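You operate a simulated robot arm through the tools that you are given. There is no shell and no other tool. Be economical: measure what you need, move in short steps, check, and stop when the job is done.

You run a simulated two-armed robot. Do the job below in one go: nothing can be reset, and whatever is moved stays where it is left.

TASK
Turn the drain knob to on. Then fetch the blue scoop and set it on the top of the wooden rack. Then push the grey bin lid that stands open shut. Then push the blue bin lid that stands open shut. Then take the steel pipe and leave it on the top of the glazing bench. Then push the cream cupboard door shut. Then lift the white tub lid open. Keep to this order. Set down upright: steel pipe.

Only the result counts: the job must be done as asked and must still hold three seconds after the hand-in. Knocking over, shifting, dropping, spilling or breaking anything else fails it. A push-on lid holds only when it is set on centred and level and pressed home; a screw cap is set on level and turned clockwise until tight.

THE ROBOT
Two 6-joint arms with two-finger grippers on one trunk, on a base that drives. Base frame: it is fixed to the floor where the robot stands at the start and does not move with it; the origin is under the middle of the robot, x ahead of it, y to its left, z up. Units: m, degrees, N and s.
The left shoulder is at the start at [0.06, 0.143, 0.9], the right one opposite. With the tool pointing down near the work surface each hand reaches from about 0.32 to 0.72 m from the robot's upright axis, wherever it stands, measured 20 degrees to its own side. Places, roughly: blue bin lid [-0.8, -0.5, 1]; blue scoop [-1, -0.25, 0.75]; cream cupboard door [0.6, 5.5, 1.6]; drain knob [0.7, -0.1, 0.9]; grey bin lid [-0.9, -0.5, 1]; steel pipe (7x7x8 cm) [0.5, 3.7, 0.8]; top of the glazing bench [-2.3, 3.9, 0.8]; top of the wooden rack (17x56 cm) [0.64, 1.28, 0.92]; white tub lid [-2.2, 3.7, 0.9]. Payload 2.45 kg a hand.
The TCP of each hand is the grasp point between the finger pads, 0.026 m short of the fingertips. In the tool frame z runs along the fingers and y along their closing line. Largest opening 0.096 m; the body of the gripper starts 0.069 m behind the TCP.
Orientation is that of the tool frame in the base frame, as [roll, pitch, yaw] about the fixed x, y, z axes, in that order (R = Rz(yaw) Ry(pitch) Rx(roll)). With the fingers straight down and closing along the base's y, the tool's x points along the base's -x, its y along +y and its z along -z.

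THE INTERFACE
- The arms move only by the tool nudge_tool. It takes "left_increments", "right_increments" or both (then of equal length, played together; a hand with none holds still); each is a list of rows, each a list of 3 entries, a list of its own where there are three numbers: the turn, a rotation vector about the tool's x, y, z in degrees, then the shift along the tool's x, y, z in mm, then the opening, from 0 (shut) to 1 (fully open). In form: [[[wx, wy, wz], [tx, ty, tz], grip], ...]. A call has 1 to 20 rows; each row is the pose to reach, as a shift and turn from the pose commanded when the call began, along the tool's axes at that moment. Rows are played at 5 a second. More than 0.05 m and 8.6 degrees between two rows, or a gripper value outside its range, and nothing of the call is played. A pose out of reach is approached as far as the arm can. The call stops where the force on the tool passes 40 N (or 10 N more than at its start, if that is more) or the arm is blocked; 0.2 s more then pass. The fingers move at their own pace and stop on an object; they squeeze with about 42 N. The grip force told is the motor's: it shows also when the fingers shut on nothing. Time passes only in rows, and 0.2 s behind the last, so rows that repeat a pose let the fingers close. It gives the time, the measured TCP pose, the force on the tool (base axes), the opening and the grip force at its end, in the units of the frame above (readings bear some noise), with the torque about the TCP (base axes, N m) and any sound that the robot's microphone picked up.
- Cameras (640 x 400 px; columns grow to the right, rows downward): "scene" is now at [0.0779, -0.0702, 1.4987]; the picture's right is [-0.98, -0.18, 0.00], its down [-0.13, 0.70, -0.70] and it looks along [0.13, -0.69, -0.71] (base axes); focal length 214 px, centre (320, 200). "left" rides on the left gripper at [0.082, -0.003, -0.098] in its tool frame; the picture's right is [0.04, 1.00, 0.00], its down [-0.73, 0.03, -0.68] and it looks along [-0.68, 0.03, 0.73] (tool axes); focal length 256 px, centre (320, 200). "right" rides on the right gripper at [0.082, 0.003, -0.098] in its tool frame; the picture's right is [-0.04, 1.00, 0.00], its down [-0.73, -0.03, -0.68] and it looks along [-0.68, -0.03, 0.73] (tool axes); focal length 256 px, centre (320, 200). There is no depth. A picture from a camera that has moved, and an enlarged one, comes with that camera's place and axes in the base frame and with its lens. The place of the scene camera against the robot may be out by one fixed shift of up to 0.018 m in any direction.
- capture(camera): a new picture of that camera. It takes no simulated time.
- slide_trunk(by): slides the trunk up (or, below 0, down) by that many m; the arms and the scene camera ride with it, the base frame stays. It gives what a move gives, with no picture.
- drive_base(legs): drives the robot by 1 to 6 legs, each [ahead, turn to the left] in m and degrees, along the robot's own axes; the way and the turn of a leg run together, so that a leg with both is an arc; at most 1.5 m and 180 degrees a leg. The arms and the cameras ride along, it lands a little off, and it stops where it bumps. It gives what a move gives.
- aim_head(pan, tilt): turns the head with the scene camera to pan (to the left, within 86 degrees either way) and tilt (down, from -29 to 69), counted from straight ahead of the robot. It gives what a move gives.
- close_up(camera, box): a new picture of the part [left, top, right, bottom] of that camera's present view, enlarged. It takes no simulated time.
- job_done(): hands the job in; it is judged then, once.

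Go step by step. Nothing tells you exact positions but the pictures and the camera data: compare them with the known pose of the tool, close in by small moves and look again before you grip or let go. The budget is 165 turns and 118 pictures, counting those below and the enlarged ones. Unless the task says otherwise, let go and move clear before handing in.

The tools are called after ">>>" as a command line: name --argument value ..., lists and objects as JSON in quotes. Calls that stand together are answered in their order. nudge_tool: Moves the arms, as the interface text tells. Its arguments: {"type":"object","properties":{"left_increments":{"type":"array","items":{"type":"array"}},"right_increments":{"type":"array","items":{"type":"array"}}},"required":[]} The other tools are called the same way: slide_trunk (by) slides the trunk up or down; drive_base (legs) drives the base; aim_head (pan, tilt) turns the head that bears the scene camera; capture (camera) takes a picture; close_up (camera, box) takes an enlarged picture of a part of a camera's view; job_done () hands the job in.

At the start:

```text
t: 0.0
left_position: [0.3713, -0.0118, 1.2098]
left_tool_rot: [179.9, 0.0, -179.8]
left_force: [0.2, -0.3, 0.8]
left_moment: [0.02, 0.01, -0.02]
left_width: 0.0957
left_finger_force: 0.0
right_position: [0.2813, -0.4184, 1.2375]
right_tool_rot: [-180.0, 0.0, -179.9]
right_force: [-0.3, -0.1, -0.3]
right_moment: [-0.01, -0.01, 0.02]
right_width: 0.0963
right_finger_force: 0.2
trunk travel left (down, up): [-0.525, 0.065]
robot x, y, heading: [-0.0022, 0.0016, -0.2]
head pan, tilt: [-79.4, 45.3]
```

scene: 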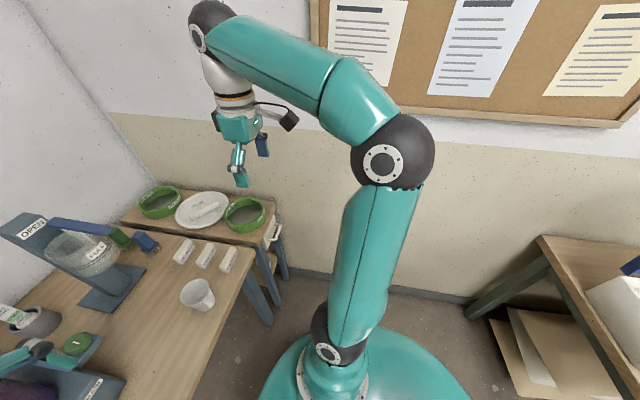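
right: 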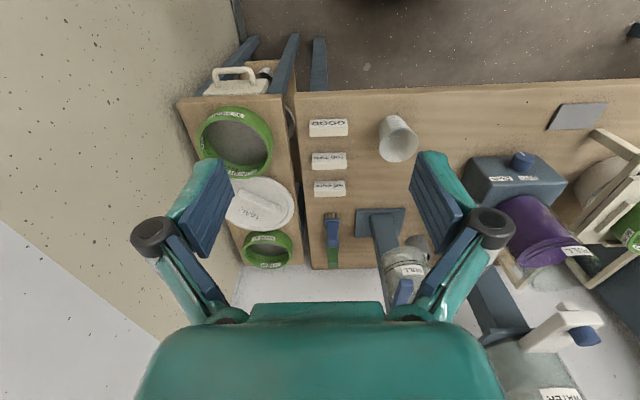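
left: 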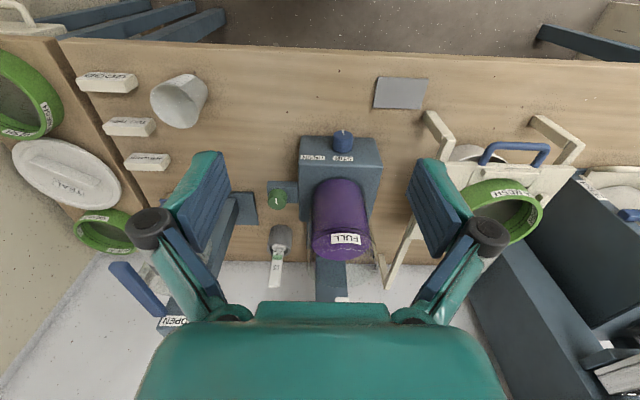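

I see a bench ahead with several devices; I need to find the drain knob. I aim the head straight ahead and look.

>>> aim_head --pan 0 --tilt 45

>>> capture --camera "scene"

>>> close_up --camera "left" --box '[240, 110, 420, 310]'

```text
t: 1.5
left_position: [0.3701, -0.0122, 1.2099]
left_tool_rot: [-180.0, 0.1, -179.8]
left_force: [-0.2, 0.9, 0.0]
left_moment: [0.0, -0.02, 0.0]
left_width: 0.0962
left_finger_force: 0.1
right_position: [0.28, -0.4187, 1.2386]
right_tool_rot: [180.0, 0.0, -179.8]
right_force: [-0.2, 0.6, 0.7]
right_moment: [0.02, 0.03, -0.01]
right_width: 0.096
right_finger_force: 0.0
trunk travel left (down, up): [-0.525, 0.065]
robot x, y, heading: [-0.0014, -0.0009, 0.1]
head pan, tilt: [0.0, 45.0]
```

```text
114 pictures are left
camera scene: at [0.1443, 0.0095, 1.4991], right [0.0, -1.0, 0.0], down [-0.71, 0.0, -0.71], along [0.71, 0.0, -0.71], focal length 214 px, centre (320, 200)
```

scene: 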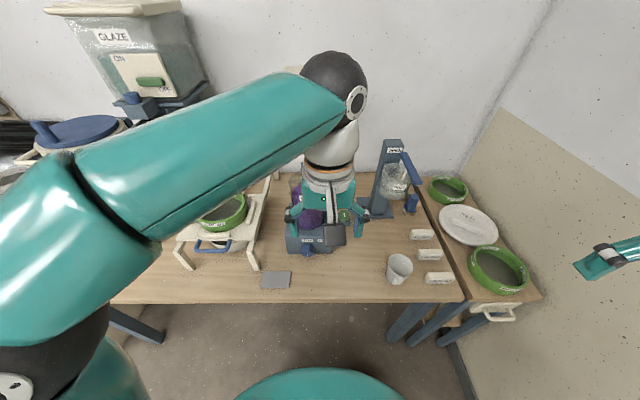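

```text
2.00 times, centred on (330, 210) of left
camera zoom: at [0.2884, -0.0144, 1.3079], right [-0.04, 1.0, 0.0], down [0.73, 0.03, 0.68], along [0.68, 0.03, -0.73], focal length 512 px, centre (300, 180)
```

zoom: 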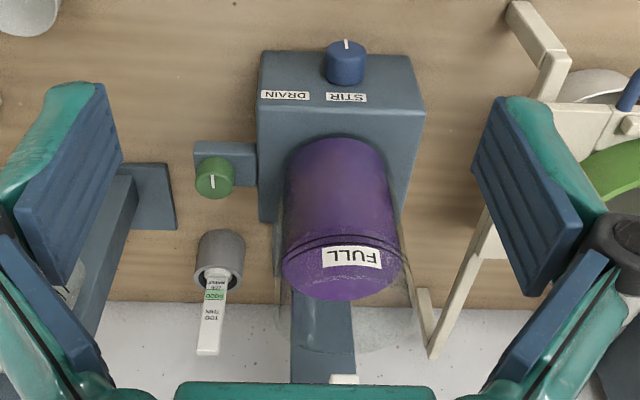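

The green knob beside the "DRAIN" label looks like the drain knob. I look closer from both cameras.

>>> close_up --camera "left" --box '[260, 120, 350, 176]'

>>> close_up --camera "left" --box '[255, 160, 345, 216]'

>>> close_up --camera "scene" --box '[270, 170, 390, 290]'

```text
7.11 times, centred on (305, 148) of left
camera zoom: at [0.2884, -0.0144, 1.3079], right [-0.04, 1.0, 0.0], down [0.73, 0.03, 0.68], along [0.68, 0.03, -0.73], focal length 1820 px, centre (427, 570)
```

zoom: 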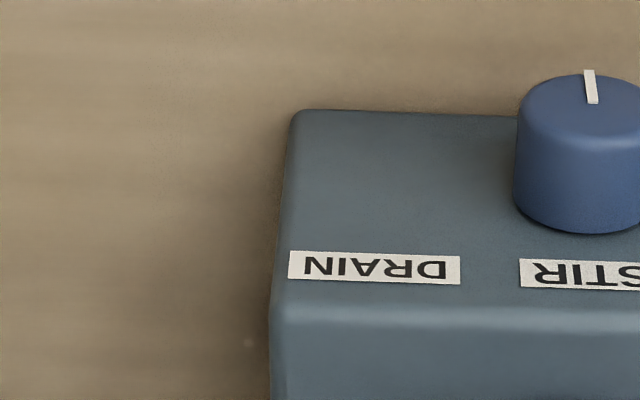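

```text
7.11 times, centred on (300, 188) of left
camera zoom: at [0.2884, -0.0144, 1.3079], right [-0.04, 1.0, 0.0], down [0.73, 0.03, 0.68], along [0.68, 0.03, -0.73], focal length 1820 px, centre (462, 285)
```

zoom: 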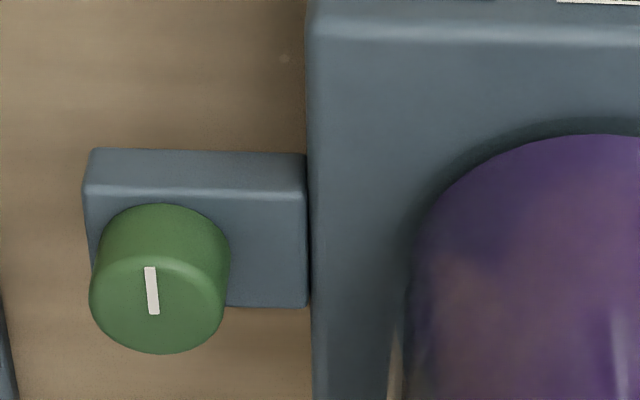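

```text
3.33 times, centred on (330, 230) of scene
camera zoom: at [0.1443, 0.0095, 1.4991], right [0.0, -1.0, 0.0], down [-0.71, 0.0, -0.71], along [0.71, 0.0, -0.71], focal length 715 px, centre (287, 100)
```

zoom: 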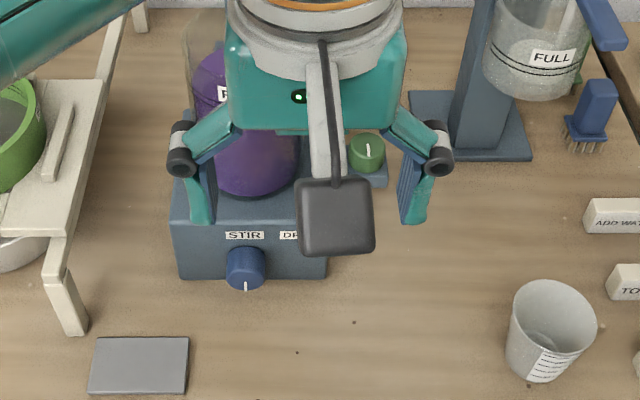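

The green knob faces up on a bracket at about (0.70, -0.10, 0.87), and no on/off marks are visible yet. I bring the left camera closer.

>>> nudge_tool --left_increments '[[[0, 0, 0], [-35, -30, 10], 1], [[0, 0, 0], [-70, -60, 20], 1], [[0, 0, 0], [-100, -88, 30], 1]]'

>>> capture --camera "left"

>>> close_up --camera "left" --box '[240, 100, 400, 200]'

>>> close_up --camera "scene" --box '[270, 170, 430, 290]'

```text
t: 2.5
left_position: [0.4756, -0.0631, 1.2261]
left_tool_rot: [-175.6, 3.3, -176.5]
left_force: [0.2, 0.0, 0.6]
left_moment: [0.04, 0.01, 0.01]
left_width: 0.0962
left_finger_force: 0.0
right_position: [0.281, -0.4187, 1.2364]
right_tool_rot: [180.0, 0.0, -179.8]
right_force: [-0.1, -0.3, -0.5]
right_moment: [-0.01, 0.02, 0.02]
right_width: 0.0961
right_finger_force: 0.0
trunk travel left (down, up): [-0.525, 0.065]
robot x, y, heading: [-0.0004, 0.0031, 0.0]
head pan, tilt: [0.0, 45.0]
stopped in row 3 (left hand): the arm was blocked; the commanded pose is now the measured one
```

```text
109 pictures are left
camera left: at [0.3884, -0.0641, 1.3189], right [-0.1, 0.99, -0.08], down [0.69, 0.12, 0.72], along [0.72, 0.02, -0.69], focal length 256 px, centre (320, 200)
```

left: 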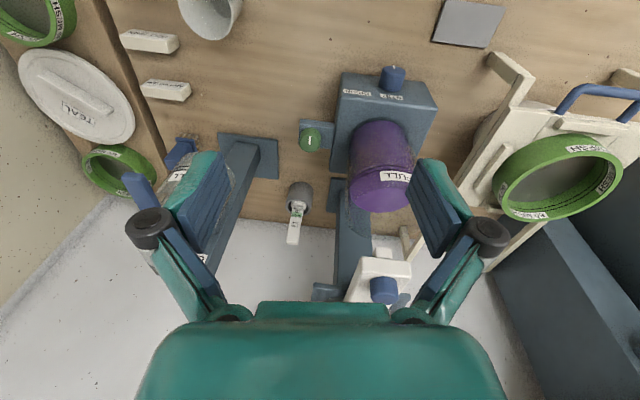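

```text
4.00 times, centred on (320, 150) of left
camera zoom: at [0.3884, -0.0641, 1.3189], right [-0.1, 0.99, -0.08], down [0.69, 0.12, 0.72], along [0.72, 0.02, -0.69], focal length 1024 px, centre (320, 400)
```

zoom: 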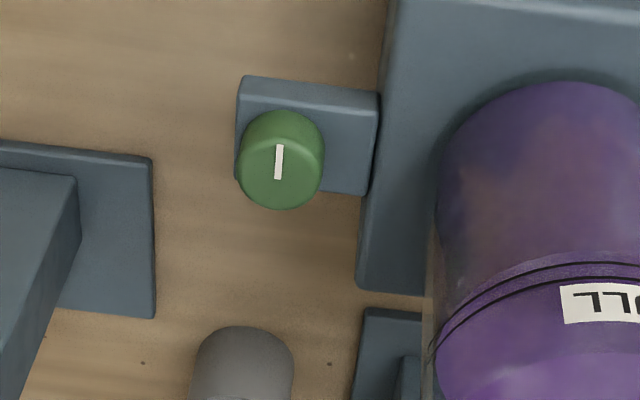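

```text
3.33 times, centred on (350, 230) of scene
camera zoom: at [0.1442, 0.0092, 1.4982], right [0.0, -1.0, 0.0], down [-0.71, 0.0, -0.71], along [0.71, 0.0, -0.71], focal length 715 px, centre (220, 100)
```

zoom: 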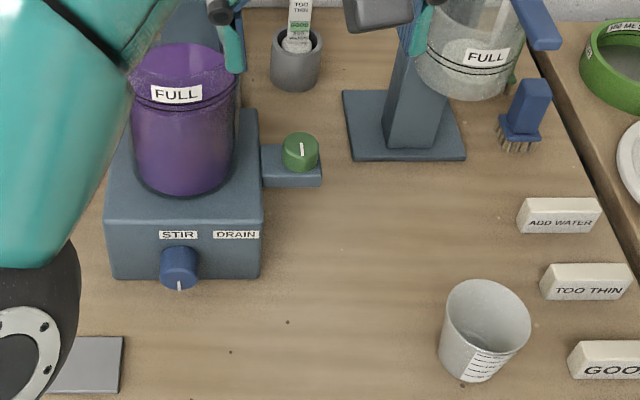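

There are no marks; the pointer faces the robot. The left hand hit its reach limit, so I withdraw it and will use the right hand for the knob.

>>> nudge_tool --left_increments '[[[-1.5, 1, 1], [30, 30, 0], 1], [[-3, 2.2, 2.3], [70, 60, 0], 1], [[-4.4, 3.3, 3.5], [110, 90, 5], 1], [[-4.4, 3.3, 3.5], [140, 125, 10], 1], [[-4.4, 3.3, 3.5], [140, 165, 20], 1], [[-4.4, 3.3, 3.5], [140, 205, 20], 1]]' --right_increments '[[[0, 0, 0], [-25, 30, 10], 1], [[0, 0, 0], [-50, 60, 20], 1], [[0, 0, 0], [-75, 100, 40], 1], [[0, 0, 0], [-100, 140, 60], 1], [[0, 0, 0], [-130, 175, 75], 1], [[0, 0, 0], [-160, 210, 90], 1]]'

>>> capture --camera "right"

>>> capture --camera "scene"

```text
refused: row 3 steps farther than a row can; nothing moved
```

```text
106 pictures are left
camera right: at [0.1993, -0.4152, 1.3365], right [0.04, 1.0, 0.0], down [0.73, -0.03, 0.68], along [0.68, -0.02, -0.73], focal length 256 px, centre (320, 200)
```

right: 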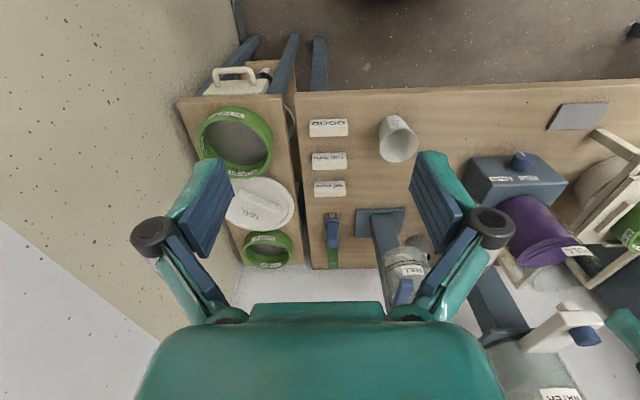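

```text
105 pictures are left
camera scene: at [0.1442, 0.0092, 1.4982], right [0.0, -1.0, 0.0], down [-0.71, 0.0, -0.71], along [0.71, 0.0, -0.71], focal length 214 px, centre (320, 200)
```

scene: 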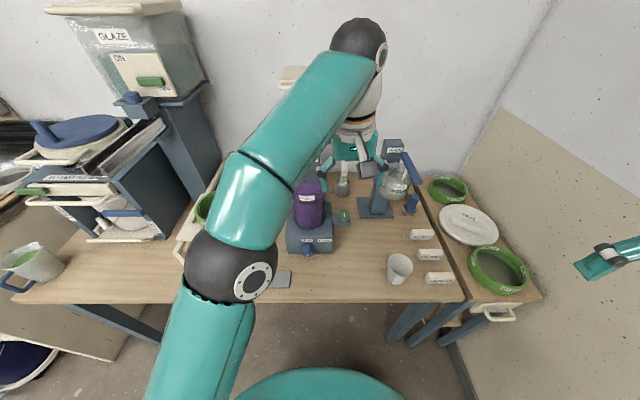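

I resend with smaller steps.

>>> nudge_tool --left_increments '[[[-1.5, 1, 1], [30, 25, 0], 1], [[-3, 2.2, 2.3], [60, 50, 0], 1], [[-4.4, 3.3, 3.5], [90, 75, 5], 1], [[-4.4, 3.3, 3.5], [120, 100, 10], 1], [[-4.4, 3.3, 3.5], [140, 130, 20], 1], [[-4.4, 3.3, 3.5], [140, 170, 20], 1], [[-4.4, 3.3, 3.5], [140, 205, 20], 1]]' --right_increments '[[[0, 0, 0], [-25, 30, 10], 1], [[0, 0, 0], [-50, 60, 20], 1], [[0, 0, 0], [-75, 90, 35], 1], [[0, 0, 0], [-100, 120, 50], 1], [[0, 0, 0], [-125, 150, 65], 1], [[0, 0, 0], [-145, 185, 80], 1], [[0, 0, 0], [-160, 220, 90], 1]]'

>>> capture --camera "right"

>>> capture --camera "scene"

```text
t: 4.1
left_position: [0.3281, 0.1295, 1.1815]
left_tool_rot: [179.7, 0.1, 179.6]
left_force: [-0.6, 1.0, 1.1]
left_moment: [-0.04, 0.0, -0.03]
left_width: 0.096
left_finger_force: 0.0
right_position: [0.4406, -0.1955, 1.1475]
right_tool_rot: [180.0, 0.0, -179.8]
right_force: [0.3, 0.0, 0.0]
right_moment: [-0.05, 0.0, -0.03]
right_width: 0.096
right_finger_force: 0.0
trunk travel left (down, up): [-0.525, 0.065]
robot x, y, heading: [0.0006, 0.0016, -0.1]
head pan, tilt: [0.0, 45.0]
```

```text
104 pictures are left
camera right: at [0.3592, -0.1918, 1.2478], right [0.04, 1.0, 0.0], down [0.73, -0.03, 0.68], along [0.68, -0.03, -0.73], focal length 256 px, centre (320, 200)
```

right: 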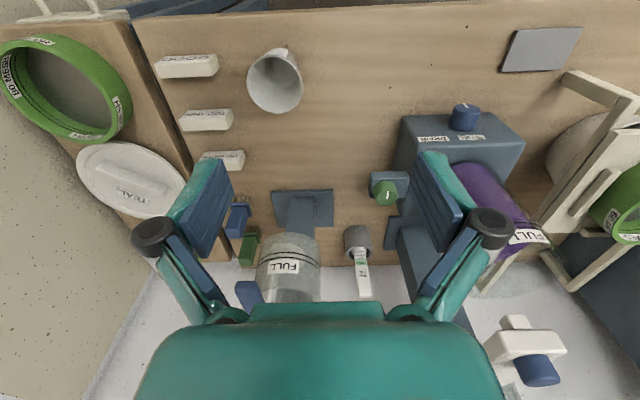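

```text
103 pictures are left
camera scene: at [0.1447, 0.0111, 1.499], right [0.0, -1.0, 0.0], down [-0.71, 0.0, -0.71], along [0.71, 0.0, -0.71], focal length 214 px, centre (320, 200)
```

scene: 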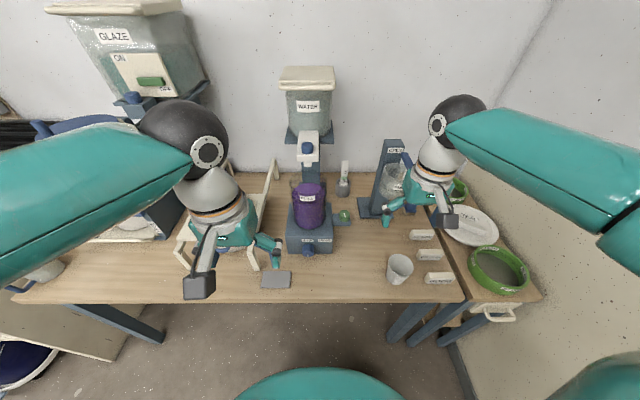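

The knob is at roughly (0.675, -0.086, 0.895). I move the right hand over it in steps with the fingers partly open.

>>> nudge_tool --right_increments '[[[0, 0, 0], [-20, 35, 10], 0.8], [[0, 0, 0], [-40, 70, 20], 0.65], [[0, 0, 0], [-70, 100, 30], 0.65], [[0, 0, 0], [-110, 108, 40], 0.65], [[0, 0, 0], [-150, 108, 60], 0.65], [[0, 0, 0], [-185, 108, 80], 0.65]]'

>>> capture --camera "right"

```text
t: 5.5
left_position: [0.331, 0.129, 1.181]
left_tool_rot: [179.6, -0.1, 179.7]
left_force: [0.5, 0.0, 0.1]
left_moment: [-0.03, 0.07, 0.02]
left_width: 0.0958
left_finger_force: 0.1
right_position: [0.629, -0.0891, 1.0667]
right_tool_rot: [-179.8, -0.2, -179.8]
right_force: [0.3, 0.7, 1.2]
right_moment: [0.01, 0.05, 0.0]
right_width: 0.0625
right_finger_force: 0.6
trunk travel left (down, up): [-0.525, 0.065]
robot x, y, heading: [0.0008, -0.0016, -0.4]
head pan, tilt: [0.0, 45.0]
```

```text
102 pictures are left
camera right: at [0.5472, -0.0857, 1.1665], right [0.04, 1.0, 0.0], down [0.74, -0.03, 0.68], along [0.68, -0.03, -0.74], focal length 256 px, centre (320, 200)
```

right: 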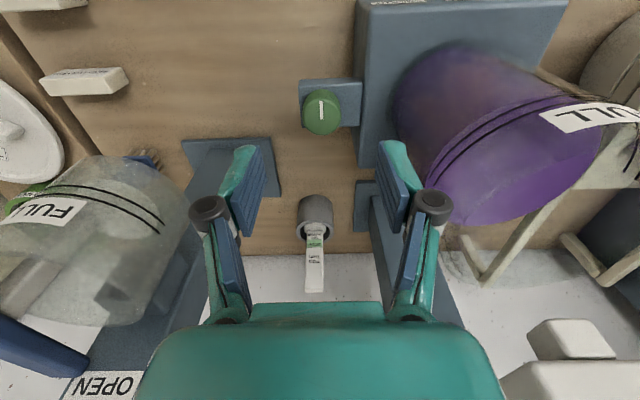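

The knob is at about (0.66, -0.091), top near z≈0.90. I descend partway and look again.

>>> nudge_tool --right_increments '[[[0, 0, 0], [-15, -2, 35], 0.65], [[0, 0, 0], [-31, -2, 75], 0.65]]'

>>> capture --camera "right"

>>> close_up --camera "scene" --box '[290, 130, 410, 250]'

```text
t: 6.1
left_position: [0.3293, 0.1263, 1.1822]
left_tool_rot: [179.6, 0.1, 179.6]
left_force: [0.0, 0.7, 0.8]
left_moment: [-0.05, -0.04, 0.02]
left_width: 0.0962
left_finger_force: 0.1
right_position: [0.6526, -0.0903, 0.9911]
right_tool_rot: [180.0, 0.0, -179.8]
right_force: [0.2, -0.7, -0.8]
right_moment: [0.01, 0.0, -0.04]
right_width: 0.0623
right_finger_force: 0.0
right hand out of reach, approached as far as the arm can: row 2
trunk travel left (down, up): [-0.525, 0.065]
robot x, y, heading: [-0.0008, -0.0034, 0.2]
head pan, tilt: [0.0, 45.0]
```

```text
101 pictures are left
camera right: at [0.5711, -0.0872, 1.0911], right [0.04, 1.0, 0.0], down [0.73, -0.03, 0.68], along [0.68, -0.02, -0.73], focal length 256 px, centre (320, 200)
```

right: 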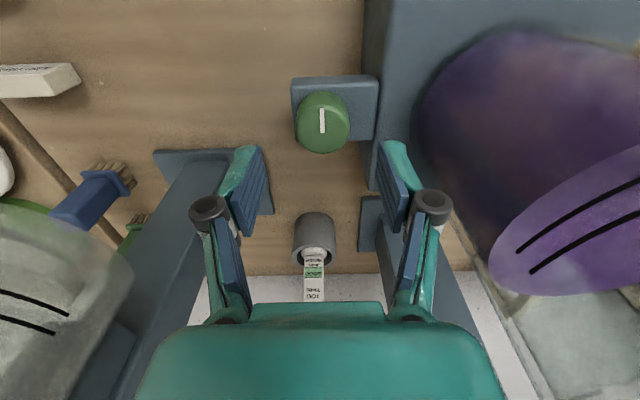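

```text
3.33 times, centred on (350, 190) of scene
camera zoom: at [0.1442, 0.0094, 1.4992], right [0.0, -1.0, 0.0], down [-0.71, 0.0, -0.71], along [0.71, 0.0, -0.71], focal length 715 px, centre (220, 233)
```

zoom: 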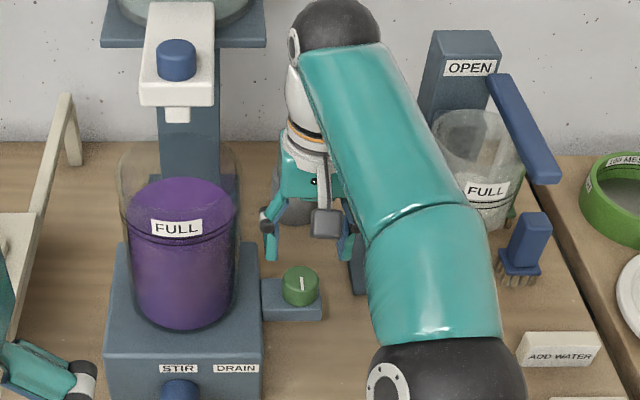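

Triangulating several views puts the knob top at about (0.640, -0.088, 0.94). I step back in x and lower to straddle it.

>>> nudge_tool --right_increments '[[[0, 0, 0], [12, 2, 10], 0.65], [[0, 0, 0], [12, 2, 25], 0.65], [[0, 0, 0], [12, 2, 38], 0.65]]'

>>> capture --camera "right"

>>> close_up --camera "scene" --box '[310, 170, 390, 230]'

```text
t: 6.9
left_position: [0.328, 0.128, 1.1817]
left_tool_rot: [179.5, 0.0, 179.6]
left_force: [-0.1, -0.6, 0.1]
left_moment: [0.04, 0.0, 0.02]
left_width: 0.0959
left_finger_force: 0.0
right_position: [0.6565, -0.0849, 0.9603]
right_tool_rot: [179.9, -0.2, -179.8]
right_force: [0.6, 0.1, -0.1]
right_moment: [0.0, 0.0, 0.02]
right_width: 0.0624
right_finger_force: 0.0
right hand out of reach, approached as far as the arm can: row 1, 2, 3
trunk travel left (down, up): [-0.525, 0.065]
robot x, y, heading: [-0.0002, -0.0012, 0.1]
head pan, tilt: [0.0, 45.0]
```

```text
99 pictures are left
camera right: at [0.5755, -0.0827, 1.06], right [0.04, 1.0, 0.0], down [0.74, -0.03, 0.68], along [0.68, -0.03, -0.74], focal length 256 px, centre (320, 200)
```

right: 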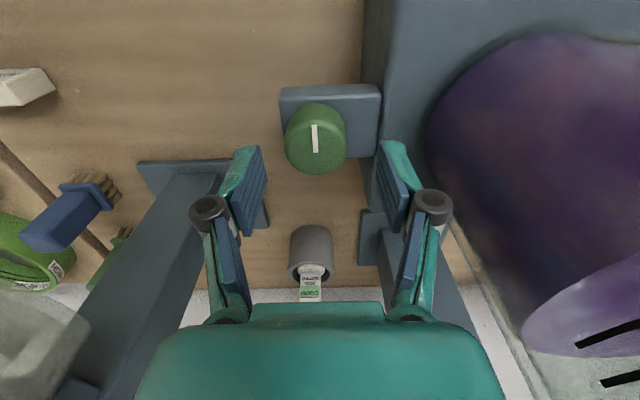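

```text
6.67 times, centred on (350, 200) of scene
camera zoom: at [0.1451, 0.0096, 1.499], right [0.0, -1.0, 0.0], down [-0.71, 0.0, -0.71], along [0.71, 0.0, -0.71], focal length 1430 px, centre (120, 200)
```

zoom: 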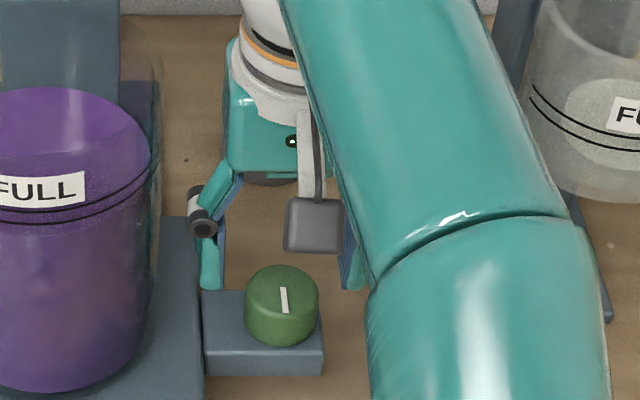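

The knob sits about 16 mm nearer than the fingers. I move back only and check the reading.

>>> nudge_tool --right_increments '[[[0, 0, 0], [8, -2, -3], 0.65], [[0, 0, 0], [16, -3, -3], 0.65]]'

>>> capture --camera "right"

```text
t: 7.5
left_position: [0.3284, 0.1282, 1.1825]
left_tool_rot: [179.5, 0.1, 179.6]
left_force: [0.4, -0.5, -0.2]
left_moment: [0.01, -0.03, 0.01]
left_width: 0.0962
left_finger_force: 0.1
right_position: [0.6554, -0.086, 0.9658]
right_tool_rot: [180.0, -0.1, -179.8]
right_force: [-0.6, 0.7, -0.4]
right_moment: [-0.01, -0.02, -0.01]
right_width: 0.0625
right_finger_force: 0.0
right hand out of reach, approached as far as the arm can: row 1, 2
trunk travel left (down, up): [-0.525, 0.065]
robot x, y, heading: [-0.0014, -0.0025, 0.1]
head pan, tilt: [0.0, 45.0]
```

```text
97 pictures are left
camera right: at [0.5744, -0.0833, 1.0654], right [0.04, 1.0, 0.0], down [0.73, -0.03, 0.68], along [0.68, -0.03, -0.74], focal length 256 px, centre (320, 200)
```

right: 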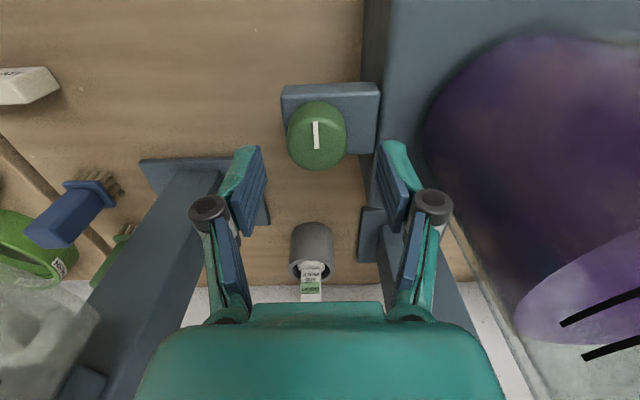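

The arm reports a reach limit here although I only asked it to come nearer. I raise the trunk for a better arm posture and retry.

>>> slide_trunk --by 0.06

>>> nudge_tool --right_increments '[[[0, 0, 0], [8, 0, 0], 0.65], [[0, 0, 0], [16, 0, 0], 0.65]]'

```text
t: 8.5
left_position: [0.3283, 0.1284, 1.2419]
left_tool_rot: [179.7, 0.1, 179.6]
left_force: [0.2, -0.8, 0.5]
left_moment: [0.0, 0.0, 0.02]
left_width: 0.0961
left_finger_force: 0.0
right_position: [0.6548, -0.0868, 1.0272]
right_tool_rot: [-179.9, -0.1, -179.7]
right_force: [0.6, -0.6, -0.9]
right_moment: [-0.02, -0.02, 0.01]
right_width: 0.0624
right_finger_force: 0.1
trunk travel left (down, up): [-0.585, 0.005]
robot x, y, heading: [0.0002, 0.0001, 0.3]
head pan, tilt: [0.0, 45.0]
```

```text
t: 9.1
left_position: [0.3277, 0.1287, 1.2419]
left_tool_rot: [179.5, 0.1, 179.6]
left_force: [-0.2, -0.1, -0.3]
left_moment: [0.03, -0.02, 0.0]
left_width: 0.0958
left_finger_force: 0.0
right_position: [0.6564, -0.0868, 1.0253]
right_tool_rot: [180.0, -0.1, -179.9]
right_force: [0.1, -0.6, 0.4]
right_moment: [0.01, -0.03, -0.02]
right_width: 0.0625
right_finger_force: 0.1
right hand out of reach, approached as far as the arm can: row 1, 2
trunk travel left (down, up): [-0.585, 0.005]
robot x, y, heading: [-0.0065, 0.0014, -0.2]
head pan, tilt: [0.0, 45.0]
```

Still not moving in x, so it may be stuck stretched out. I try a larger retreat.

>>> nudge_tool --right_increments '[[[0, 0, 0], [30, 0, -15], 0.65], [[0, 0, 0], [60, 0, -30], 0.65]]'

```text
t: 9.7
left_position: [0.3287, 0.1281, 1.2423]
left_tool_rot: [179.6, 0.1, 179.6]
left_force: [0.0, -0.5, 0.5]
left_moment: [0.01, 0.02, -0.01]
left_width: 0.0961
left_finger_force: 0.1
right_position: [0.6516, -0.0838, 1.0388]
right_tool_rot: [-180.0, -0.2, -179.8]
right_force: [-0.7, 0.1, -0.4]
right_moment: [0.02, -0.02, 0.02]
right_width: 0.0627
right_finger_force: 0.1
right hand out of reach, approached as far as the arm can: row 1, 2
trunk travel left (down, up): [-0.585, 0.005]
robot x, y, heading: [-0.0023, -0.0002, 0.2]
head pan, tilt: [0.0, 45.0]
```

The solver seems stuck near a singular stretched pose; I try retreat combined with lift, sideways shift and a tilt.

>>> nudge_tool --right_increments '[[[0, 6, 0], [20, -25, -25], 0.65], [[0, 12, 0], [50, -45, -45], 0.65], [[0, 12, 0], [85, -60, -60], 0.65], [[0, 6, 0], [120, -70, -70], 0.65], [[0, 0, 0], [150, -80, -80], 0.65]]'

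```text
t: 11.1
left_position: [0.3318, 0.1298, 1.2413]
left_tool_rot: [179.6, -0.1, 179.6]
left_force: [0.4, 0.2, 0.1]
left_moment: [0.0, 0.11, 0.0]
left_width: 0.0959
left_finger_force: 0.0
right_position: [0.5403, -0.1685, 1.152]
right_tool_rot: [178.2, 6.5, 177.6]
right_force: [0.8, 1.0, -0.4]
right_moment: [-0.03, 0.07, 0.0]
right_width: 0.0623
right_finger_force: 0.0
right hand out of reach, approached as far as the arm can: row 1, 3
trunk travel left (down, up): [-0.585, 0.005]
robot x, y, heading: [0.0047, 0.0011, -0.1]
head pan, tilt: [0.0, 45.0]
stopped in row 5 (right hand): the arm was blocked; the commanded pose is now the measured one
```

Freed. I check the gap between the base and bench before driving a bit closer.

>>> aim_head --pan 0 --tilt 69

>>> capture --camera "scene"

```text
t: 12.0
left_position: [0.3294, 0.1276, 1.2432]
left_tool_rot: [179.7, 0.1, 179.7]
left_force: [-0.2, -0.3, 0.0]
left_moment: [0.01, 0.0, -0.01]
left_width: 0.0958
left_finger_force: 0.0
right_position: [0.5366, -0.1696, 1.1535]
right_tool_rot: [178.2, 6.4, 177.6]
right_force: [0.0, 0.7, -0.1]
right_moment: [0.0, 0.02, 0.01]
right_width: 0.0626
right_finger_force: 0.0
trunk travel left (down, up): [-0.585, 0.005]
robot x, y, heading: [-0.0008, 0.0006, 0.1]
head pan, tilt: [0.0, 68.8]
```

```text
96 pictures are left
camera scene: at [0.1197, 0.0097, 1.5302], right [0.0, -1.0, 0.0], down [-0.93, 0.0, -0.36], along [0.36, 0.0, -0.93], focal length 214 px, centre (320, 200)
```

scene: 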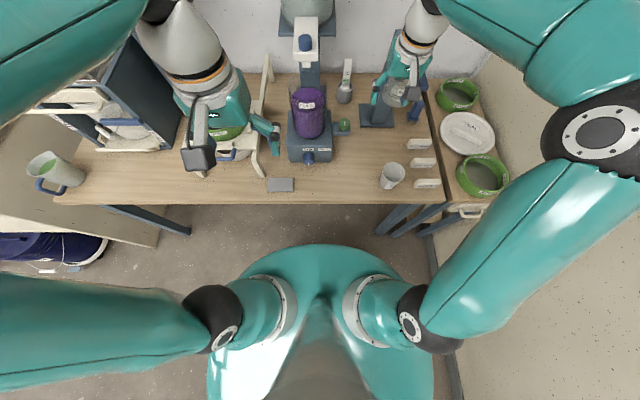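

There is a clear gap of several cm to the bench. I drive 8 cm ahead.

>>> drive_base --legs '[[0.08, 0]]'

>>> capture --camera "right"

```text
t: 13.1
left_position: [0.4102, 0.1283, 1.2432]
left_tool_rot: [179.5, 0.0, 179.7]
left_force: [0.6, 0.1, -0.1]
left_moment: [0.04, 0.06, -0.02]
left_width: 0.0957
left_finger_force: 0.1
right_position: [0.6172, -0.1691, 1.1522]
right_tool_rot: [178.1, 6.3, 177.6]
right_force: [-0.3, 0.0, -0.1]
right_moment: [0.01, 0.04, -0.02]
right_width: 0.0621
right_finger_force: 0.0
trunk travel left (down, up): [-0.585, 0.005]
robot x, y, heading: [0.081, -0.0037, 0.2]
head pan, tilt: [0.0, 68.8]
```

```text
95 pictures are left
camera right: at [0.527, -0.1651, 1.242], right [0.08, 1.0, 0.04], down [0.65, -0.08, 0.76], along [0.76, -0.03, -0.65], focal length 256 px, centre (320, 200)
```

right: 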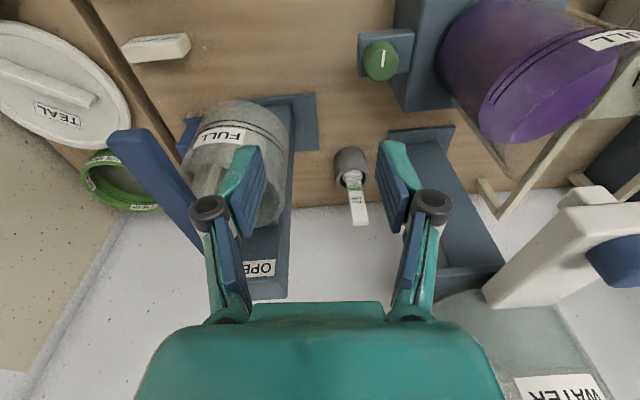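

I straighten the tool and move above the knob.

>>> nudge_tool --right_increments '[[[1, 3.2, -1.2], [0, 30, 20], 0.65], [[1.9, 6.4, -2.4], [0, 60, 45], 0.65], [[1.9, 6.4, -2.4], [-4, 80, 80], 0.65], [[1.9, 6.4, -2.4], [-7, 80, 120], 0.65]]'

>>> capture --camera "right"

```text
t: 14.1
left_position: [0.4106, 0.1275, 1.2424]
left_tool_rot: [179.6, 0.0, 179.6]
left_force: [0.2, -0.3, 0.2]
left_moment: [0.01, 0.0, -0.01]
left_width: 0.0961
left_finger_force: 0.1
right_position: [0.6408, -0.0863, 1.0381]
right_tool_rot: [-179.9, 0.1, -179.9]
right_force: [1.0, 0.6, 1.0]
right_moment: [-0.03, 0.0, 0.0]
right_width: 0.0625
right_finger_force: 0.1
trunk travel left (down, up): [-0.585, 0.005]
robot x, y, heading: [0.08, -0.0035, 0.1]
head pan, tilt: [0.0, 68.8]
```

```text
94 pictures are left
camera right: at [0.5603, -0.0828, 1.1367], right [0.04, 1.0, 0.0], down [0.73, -0.03, 0.68], along [0.68, -0.03, -0.73], focal length 256 px, centre (320, 200)
```

right: 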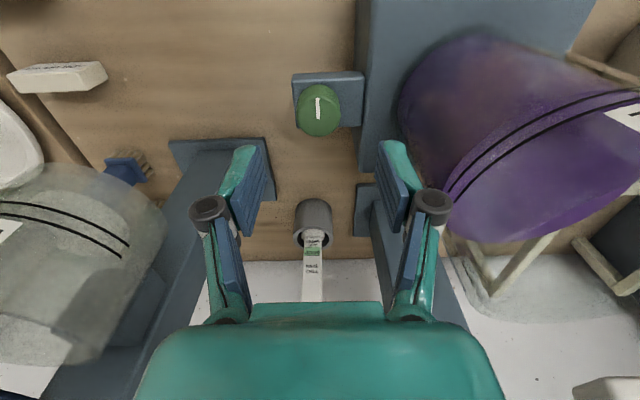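

Aligned. I descend around the knob and look.

>>> nudge_tool --right_increments '[[[0, 0, 0], [-4, -2, 40], 0.65], [[0, 0, 0], [-4, -2, 75], 0.65]]'

>>> capture --camera "right"

```text
t: 14.7
left_position: [0.4094, 0.1278, 1.2431]
left_tool_rot: [179.6, 0.2, 179.7]
left_force: [0.0, 0.0, 0.5]
left_moment: [0.0, -0.01, 0.02]
left_width: 0.0962
left_finger_force: 0.1
right_position: [0.6453, -0.0884, 0.9633]
right_tool_rot: [-179.9, 0.2, -179.8]
right_force: [0.6, 0.0, -0.7]
right_moment: [0.01, -0.01, -0.01]
right_width: 0.0627
right_finger_force: 0.0
trunk travel left (down, up): [-0.585, 0.005]
robot x, y, heading: [0.0781, -0.0021, 0.1]
head pan, tilt: [0.0, 68.8]
```

```text
93 pictures are left
camera right: at [0.5638, -0.0851, 1.0625], right [0.04, 1.0, 0.0], down [0.73, -0.03, 0.68], along [0.68, -0.03, -0.73], focal length 256 px, centre (320, 200)
```

right: 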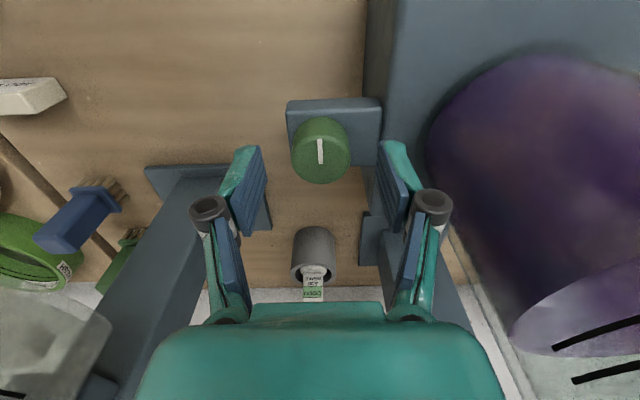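

Refined: knob at x≈0.653, top ≈0.915. I adjust and lower further.

>>> nudge_tool --right_increments '[[[0, 0, 0], [-8, 0, 15], 0.65], [[0, 0, 0], [-8, 0, 33], 0.65]]'

>>> capture --camera "right"

>>> close_up --camera "scene" --box '[280, 80, 440, 180]'

```text
t: 15.3
left_position: [0.408, 0.1284, 1.2431]
left_tool_rot: [179.7, 0.1, 179.5]
left_force: [-0.4, 0.2, 0.6]
left_moment: [0.0, -0.02, 0.02]
left_width: 0.0962
left_finger_force: 0.1
right_position: [0.6533, -0.0887, 0.9306]
right_tool_rot: [-179.9, 0.1, -180.0]
right_force: [0.6, -0.7, -0.1]
right_moment: [-0.01, 0.0, -0.04]
right_width: 0.0624
right_finger_force: 0.0
trunk travel left (down, up): [-0.585, 0.005]
robot x, y, heading: [0.0796, 0.0019, 0.1]
head pan, tilt: [0.0, 68.8]
```

```text
92 pictures are left
camera right: at [0.5714, -0.0848, 1.0302], right [0.04, 1.0, 0.0], down [0.73, -0.03, 0.68], along [0.68, -0.03, -0.73], focal length 256 px, centre (320, 200)
```

right: 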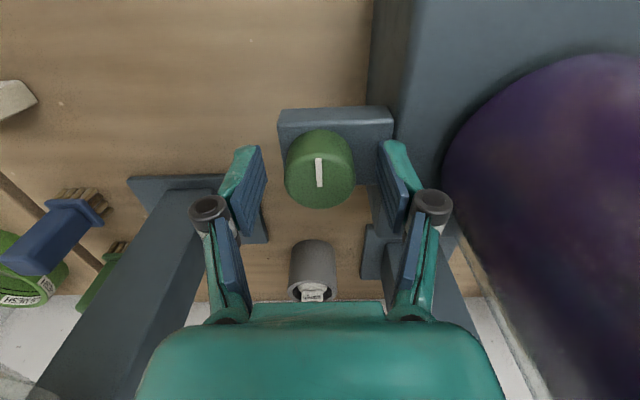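

```text
4.00 times, centred on (360, 130) of scene
camera zoom: at [0.1994, 0.0095, 1.5303], right [0.0, -1.0, 0.0], down [-0.93, 0.0, -0.36], along [0.36, 0.0, -0.93], focal length 858 px, centre (160, 480)
```

zoom: 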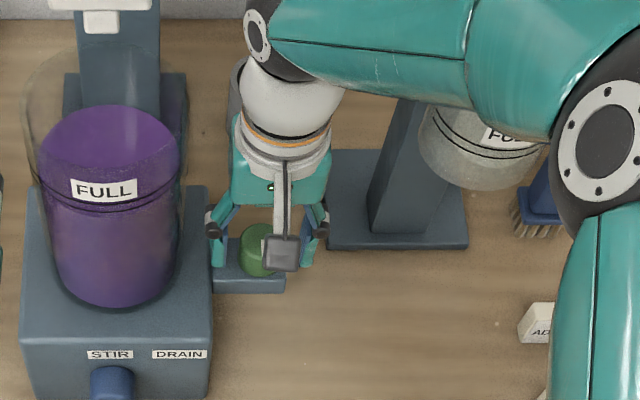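

The knob looks within the fingers. I close gently.

>>> nudge_tool --right_increments '[[[0, 0, 0], [0, 0, 0], 0.5], [[0, 0, 0], [0, 0, 0], 0.3], [[0, 0, 0], [0, 0, 0], 0.3], [[0, 0, 0], [0, 0, 0], 0.3]]'

>>> capture --camera "right"

```text
t: 16.3
left_position: [0.4092, 0.1272, 1.2427]
left_tool_rot: [179.6, 0.0, 179.6]
left_force: [-0.3, 0.2, -0.6]
left_moment: [0.02, -0.03, 0.02]
left_width: 0.0958
left_finger_force: 0.2
right_position: [0.6529, -0.0885, 0.9308]
right_tool_rot: [-179.9, 0.2, -180.0]
right_force: [0.1, -2.5, -0.9]
right_moment: [-0.18, -0.12, -0.03]
right_width: 0.0389
right_finger_force: 44.5
trunk travel left (down, up): [-0.585, 0.005]
robot x, y, heading: [0.0813, 0.0003, 0.0]
head pan, tilt: [0.0, 68.8]
```

```text
90 pictures are left
camera right: at [0.5717, -0.0851, 1.0301], right [0.04, 1.0, 0.0], down [0.73, -0.03, 0.68], along [0.68, -0.03, -0.73], focal length 256 px, centre (320, 200)
```

right: 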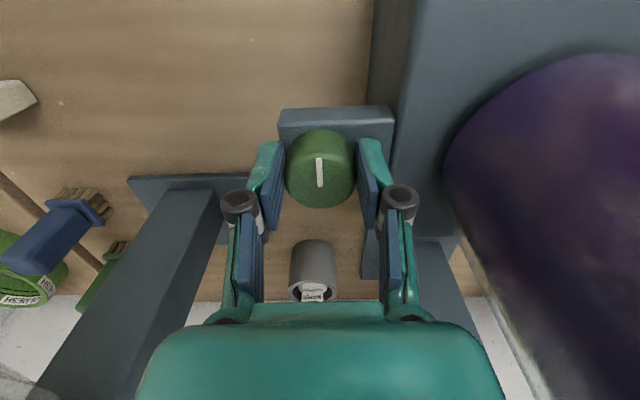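

Gripped at 39 mm. I try a clockwise turn (from above) and watch the torque.

>>> nudge_tool --right_increments '[[[0, 0, 5], [0, 0, 0], 0.3], [[0, 0, 10], [0, 0, 0], 0.3], [[0, 0, 15], [0, 0, 0], 0.3]]'

>>> close_up --camera "right" --box '[240, 100, 400, 220]'

```text
t: 17.1
left_position: [0.408, 0.128, 1.2419]
left_tool_rot: [179.8, 0.1, 179.7]
left_force: [-0.2, 0.8, 0.3]
left_moment: [0.0, 0.0, 0.0]
left_width: 0.0959
left_finger_force: 0.1
right_position: [0.6524, -0.0864, 0.9311]
right_tool_rot: [-179.8, 0.2, 165.1]
right_force: [-0.8, 6.3, 3.7]
right_moment: [0.16, 0.13, 1.13]
right_width: 0.0393
right_finger_force: 44.5
trunk travel left (down, up): [-0.585, 0.005]
robot x, y, heading: [0.0787, 0.0012, 0.2]
head pan, tilt: [0.0, 68.8]
```

```text
3.33 times, centred on (320, 160) of right
camera zoom: at [0.5744, -0.0622, 1.0302], right [0.29, 0.96, 0.0], down [0.7, -0.22, 0.68], along [0.65, -0.2, -0.73], focal length 853 px, centre (320, 333)
```

zoom: 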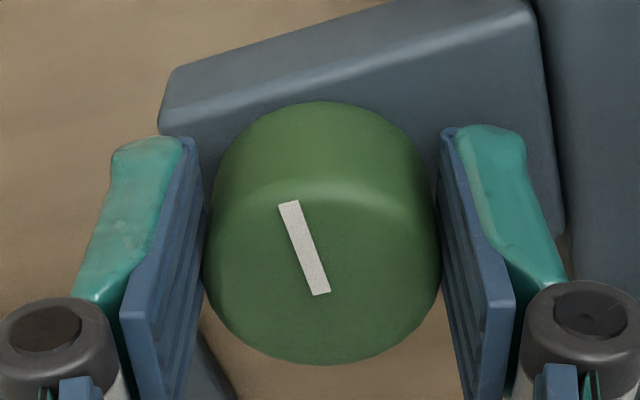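

The knob did not turn clockwise (fingers slipped against a stop). I turn counter-clockwise instead.

>>> nudge_tool --right_increments '[[[0, 0, -7], [0, 0, 0], 0.3], [[0, 0, -15], [0, 0, 0], 0.3], [[0, 0, -22], [0, 0, 0], 0.3], [[0, 0, -29], [0, 0, 0], 0.3], [[0, 0, -36], [0, 0, 0], 0.3], [[0, 0, -43], [0, 0, 0], 0.3], [[0, 0, -50], [0, 0, 0], 0.3]]'

>>> close_up --camera "right" --box '[240, 100, 400, 220]'

```text
t: 18.7
left_position: [0.4082, 0.1241, 1.2431]
left_tool_rot: [179.5, 0.1, 179.6]
left_force: [-0.6, -0.4, -0.1]
left_moment: [0.0, -0.01, 0.0]
left_width: 0.0961
left_finger_force: 0.1
right_position: [0.6536, -0.0943, 0.9314]
right_tool_rot: [-179.6, 0.3, -144.8]
right_force: [4.9, -29.5, 15.0]
right_moment: [-0.7, 0.26, -0.2]
right_width: 0.0391
right_finger_force: 45.2
trunk travel left (down, up): [-0.585, 0.005]
robot x, y, heading: [0.0812, -0.0025, -0.1]
head pan, tilt: [0.0, 68.8]
```

```text
3.33 times, centred on (320, 160) of right
camera zoom: at [0.5846, -0.1367, 1.0302], right [-0.54, 0.84, -0.01], down [0.61, 0.4, 0.68], along [0.57, 0.37, -0.73], focal length 853 px, centre (320, 333)
```

zoom: 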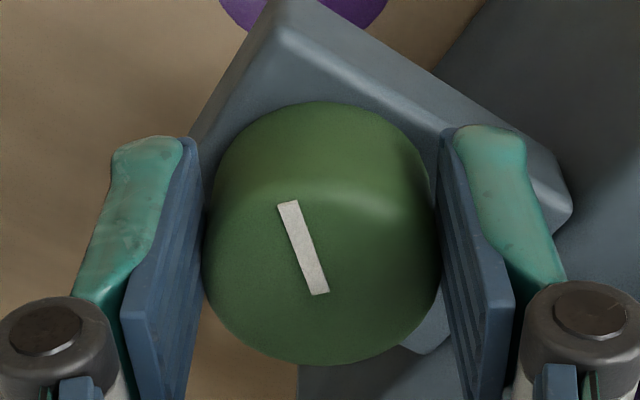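

The knob follows counter-clockwise, but side force shows its axis is about 10 mm further out (x≈0.663). I open, recentre, regrip and continue.

>>> nudge_tool --right_increments '[[[0, 0, 0], [0, 0, 0], 0.6], [[0, 0, 0], [0, 0, 0], 0.6], [[0, 0, 0], [-8, -6, 0], 0.6], [[0, 0, 0], [-8, -6, 0], 0.3], [[0, 0, 0], [-8, -6, 0], 0.3], [[0, 0, 0], [-8, -6, 0], 0.3]]'

>>> nudge_tool --right_increments '[[[0, 0, -7], [0, 0, 0], 0.3], [[0, 0, -14], [0, 0, 0], 0.3], [[0, 0, -21], [0, 0, 0], 0.3]]'

>>> close_up --camera "right" --box '[240, 100, 400, 220]'

```text
t: 20.1
left_position: [0.4082, 0.1291, 1.2425]
left_tool_rot: [179.7, 0.1, 179.6]
left_force: [-0.3, 0.4, -0.3]
left_moment: [0.02, -0.01, 0.03]
left_width: 0.0958
left_finger_force: 0.1
right_position: [0.6624, -0.087, 0.93]
right_tool_rot: [-179.9, 0.0, -144.8]
right_force: [-5.5, 8.3, -3.2]
right_moment: [0.7, -0.5, 0.01]
right_width: 0.0389
right_finger_force: 44.7
trunk travel left (down, up): [-0.585, 0.005]
robot x, y, heading: [0.0789, 0.0044, 0.1]
head pan, tilt: [0.0, 68.8]
```

```text
t: 20.9
left_position: [0.4089, 0.1295, 1.2422]
left_tool_rot: [179.7, 0.1, 179.7]
left_force: [-0.4, 0.0, -1.1]
left_moment: [-0.02, 0.03, 0.0]
left_width: 0.096
left_finger_force: 0.0
right_position: [0.6619, -0.0856, 0.9289]
right_tool_rot: [-179.9, -0.1, -123.7]
right_force: [-10.6, 16.1, -8.7]
right_moment: [1.02, -0.66, -0.05]
right_width: 0.0387
right_finger_force: 45.4
trunk travel left (down, up): [-0.585, 0.005]
robot x, y, heading: [0.0813, 0.0019, -0.0]
head pan, tilt: [0.0, 68.8]
```

```text
3.33 times, centred on (320, 160) of right
camera zoom: at [0.6137, -0.152, 1.0294], right [-0.81, 0.59, 0.0], down [0.43, 0.6, 0.68], along [0.4, 0.55, -0.74], focal length 853 px, centre (320, 333)
```

zoom: 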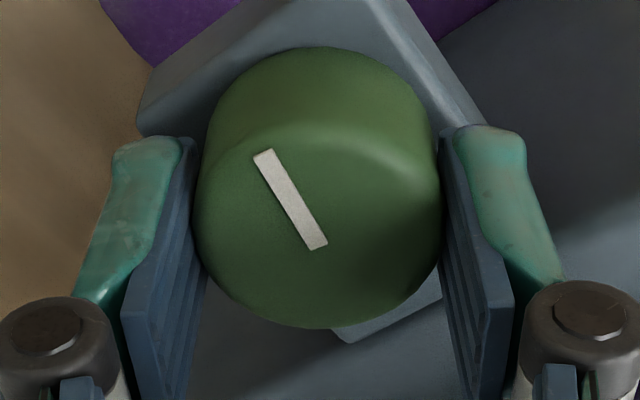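

The knob turns along. I continue counter-clockwise with a small recentring.

>>> nudge_tool --right_increments '[[[0, 0, -6], [0, 3, 0], 0.3], [[0, 0, -13], [0, 4, 0], 0.3], [[0, 0, -20], [0, 4, 0], 0.3], [[0, 0, -27], [0, 4, 0], 0.3]]'

>>> close_up --camera "right" --box '[240, 100, 400, 220]'

```text
t: 21.9
left_position: [0.4072, 0.1269, 1.2434]
left_tool_rot: [179.6, 0.2, 179.7]
left_force: [0.8, -0.2, 0.3]
left_moment: [0.01, -0.01, 0.01]
left_width: 0.096
left_finger_force: 0.0
right_position: [0.6605, -0.0868, 0.9305]
right_tool_rot: [-179.8, -0.2, -96.9]
right_force: [-0.3, 0.2, -2.9]
right_moment: [-0.1, 0.03, -0.9]
right_width: 0.0387
right_finger_force: 45.1
trunk travel left (down, up): [-0.585, 0.005]
robot x, y, heading: [0.079, -0.0011, -0.1]
head pan, tilt: [0.0, 68.8]
```

```text
3.33 times, centred on (320, 160) of right
camera zoom: at [0.6469, -0.1672, 1.0301], right [-0.99, 0.16, 0.0], down [0.11, 0.73, 0.68], along [0.11, 0.67, -0.74], focal length 853 px, centre (320, 333)
```

zoom: 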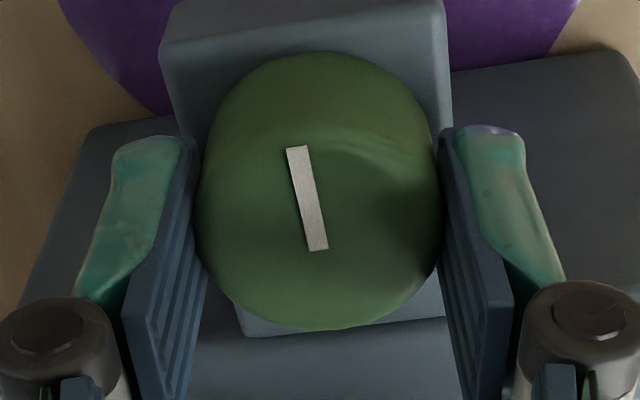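

The knob reached its stop at a quarter turn (pointer now at 90°), torque −0.9. I let go, rise and unwind.

>>> nudge_tool --right_increments '[[[0, 0, 0], [0, 0, 0], 0.6], [[0, 0, 0], [0, 0, 0], 0.6], [[0, 0, 0], [0, 0, -35], 0.6], [[0, 0, 0], [0, 0, -75], 0.6], [[0, 0, 0], [0, 0, -110], 0.6]]'

>>> close_up --camera "right" --box '[200, 40, 440, 220]'

```text
t: 23.1
left_position: [0.4071, 0.1271, 1.2444]
left_tool_rot: [179.6, 0.1, 179.6]
left_force: [0.4, -0.5, -0.4]
left_moment: [-0.03, 0.0, -0.01]
left_width: 0.0962
left_finger_force: 0.0
right_position: [0.659, -0.0869, 1.0407]
right_tool_rot: [-180.0, -0.1, -96.8]
right_force: [-0.4, -0.3, -0.9]
right_moment: [0.01, -0.04, 0.0]
right_width: 0.0575
right_finger_force: 0.1
trunk travel left (down, up): [-0.585, 0.005]
robot x, y, heading: [0.0775, 0.0024, 0.1]
head pan, tilt: [0.0, 68.8]
```

```text
2.22 times, centred on (320, 130) of right
camera zoom: at [0.6453, -0.1666, 1.1408], right [-0.99, 0.16, 0.0], down [0.12, 0.73, 0.68], along [0.11, 0.67, -0.74], focal length 569 px, centre (320, 356)
```

zoom: 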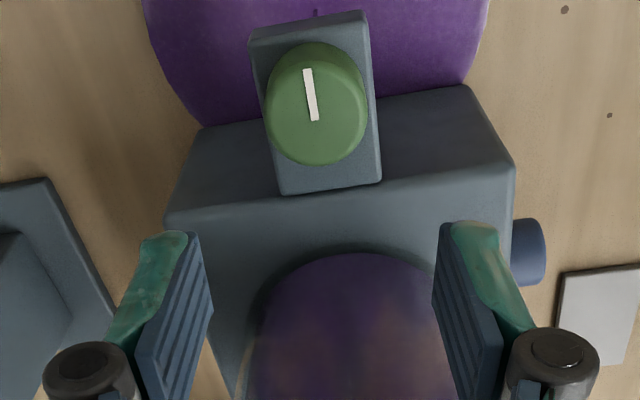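

The knob pointer is now a quarter turn over. I retract and unwind the right hand, then check the scene.

>>> nudge_tool --right_increments '[[[0, 0, 0], [0, 0, -40], 0.6], [[0, 0, 8], [5, 35, -50], 0.6], [[0, 0, 16], [15, 70, -55], 0.6], [[0, 0, 24], [25, 105, -60], 0.6], [[0, 0, 32], [35, 140, -60], 0.6], [[0, 0, 40], [50, 175, -60], 0.6], [[0, 0, 48], [70, 200, -60], 0.6], [[0, 0, 56], [100, 220, -60], 0.6], [[0, 0, 64], [130, 240, -60], 0.6], [[0, 0, 72], [160, 260, -60], 0.6], [[0, 0, 80], [190, 270, -60], 0.6]]'

>>> capture --camera "scene"

```text
t: 25.5
left_position: [0.4075, 0.1288, 1.2427]
left_tool_rot: [179.6, 0.1, 179.6]
left_force: [0.4, 0.5, 0.2]
left_moment: [0.02, 0.0, 0.0]
left_width: 0.0961
left_finger_force: 0.1
right_position: [0.3673, -0.2427, 1.1025]
right_tool_rot: [-179.8, 0.2, -177.0]
right_force: [-0.8, 0.7, 0.0]
right_moment: [-0.01, -0.03, -0.02]
right_width: 0.0578
right_finger_force: 0.0
trunk travel left (down, up): [-0.585, 0.005]
robot x, y, heading: [0.0797, -0.0019, 0.1]
head pan, tilt: [0.0, 68.8]
```

```text
84 pictures are left
camera scene: at [0.1986, 0.0093, 1.5303], right [0.0, -1.0, 0.0], down [-0.93, 0.0, -0.36], along [0.36, 0.0, -0.93], focal length 214 px, centre (320, 200)
```

scene: 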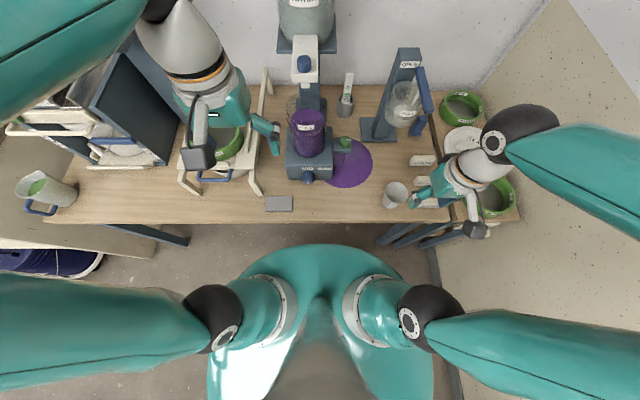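

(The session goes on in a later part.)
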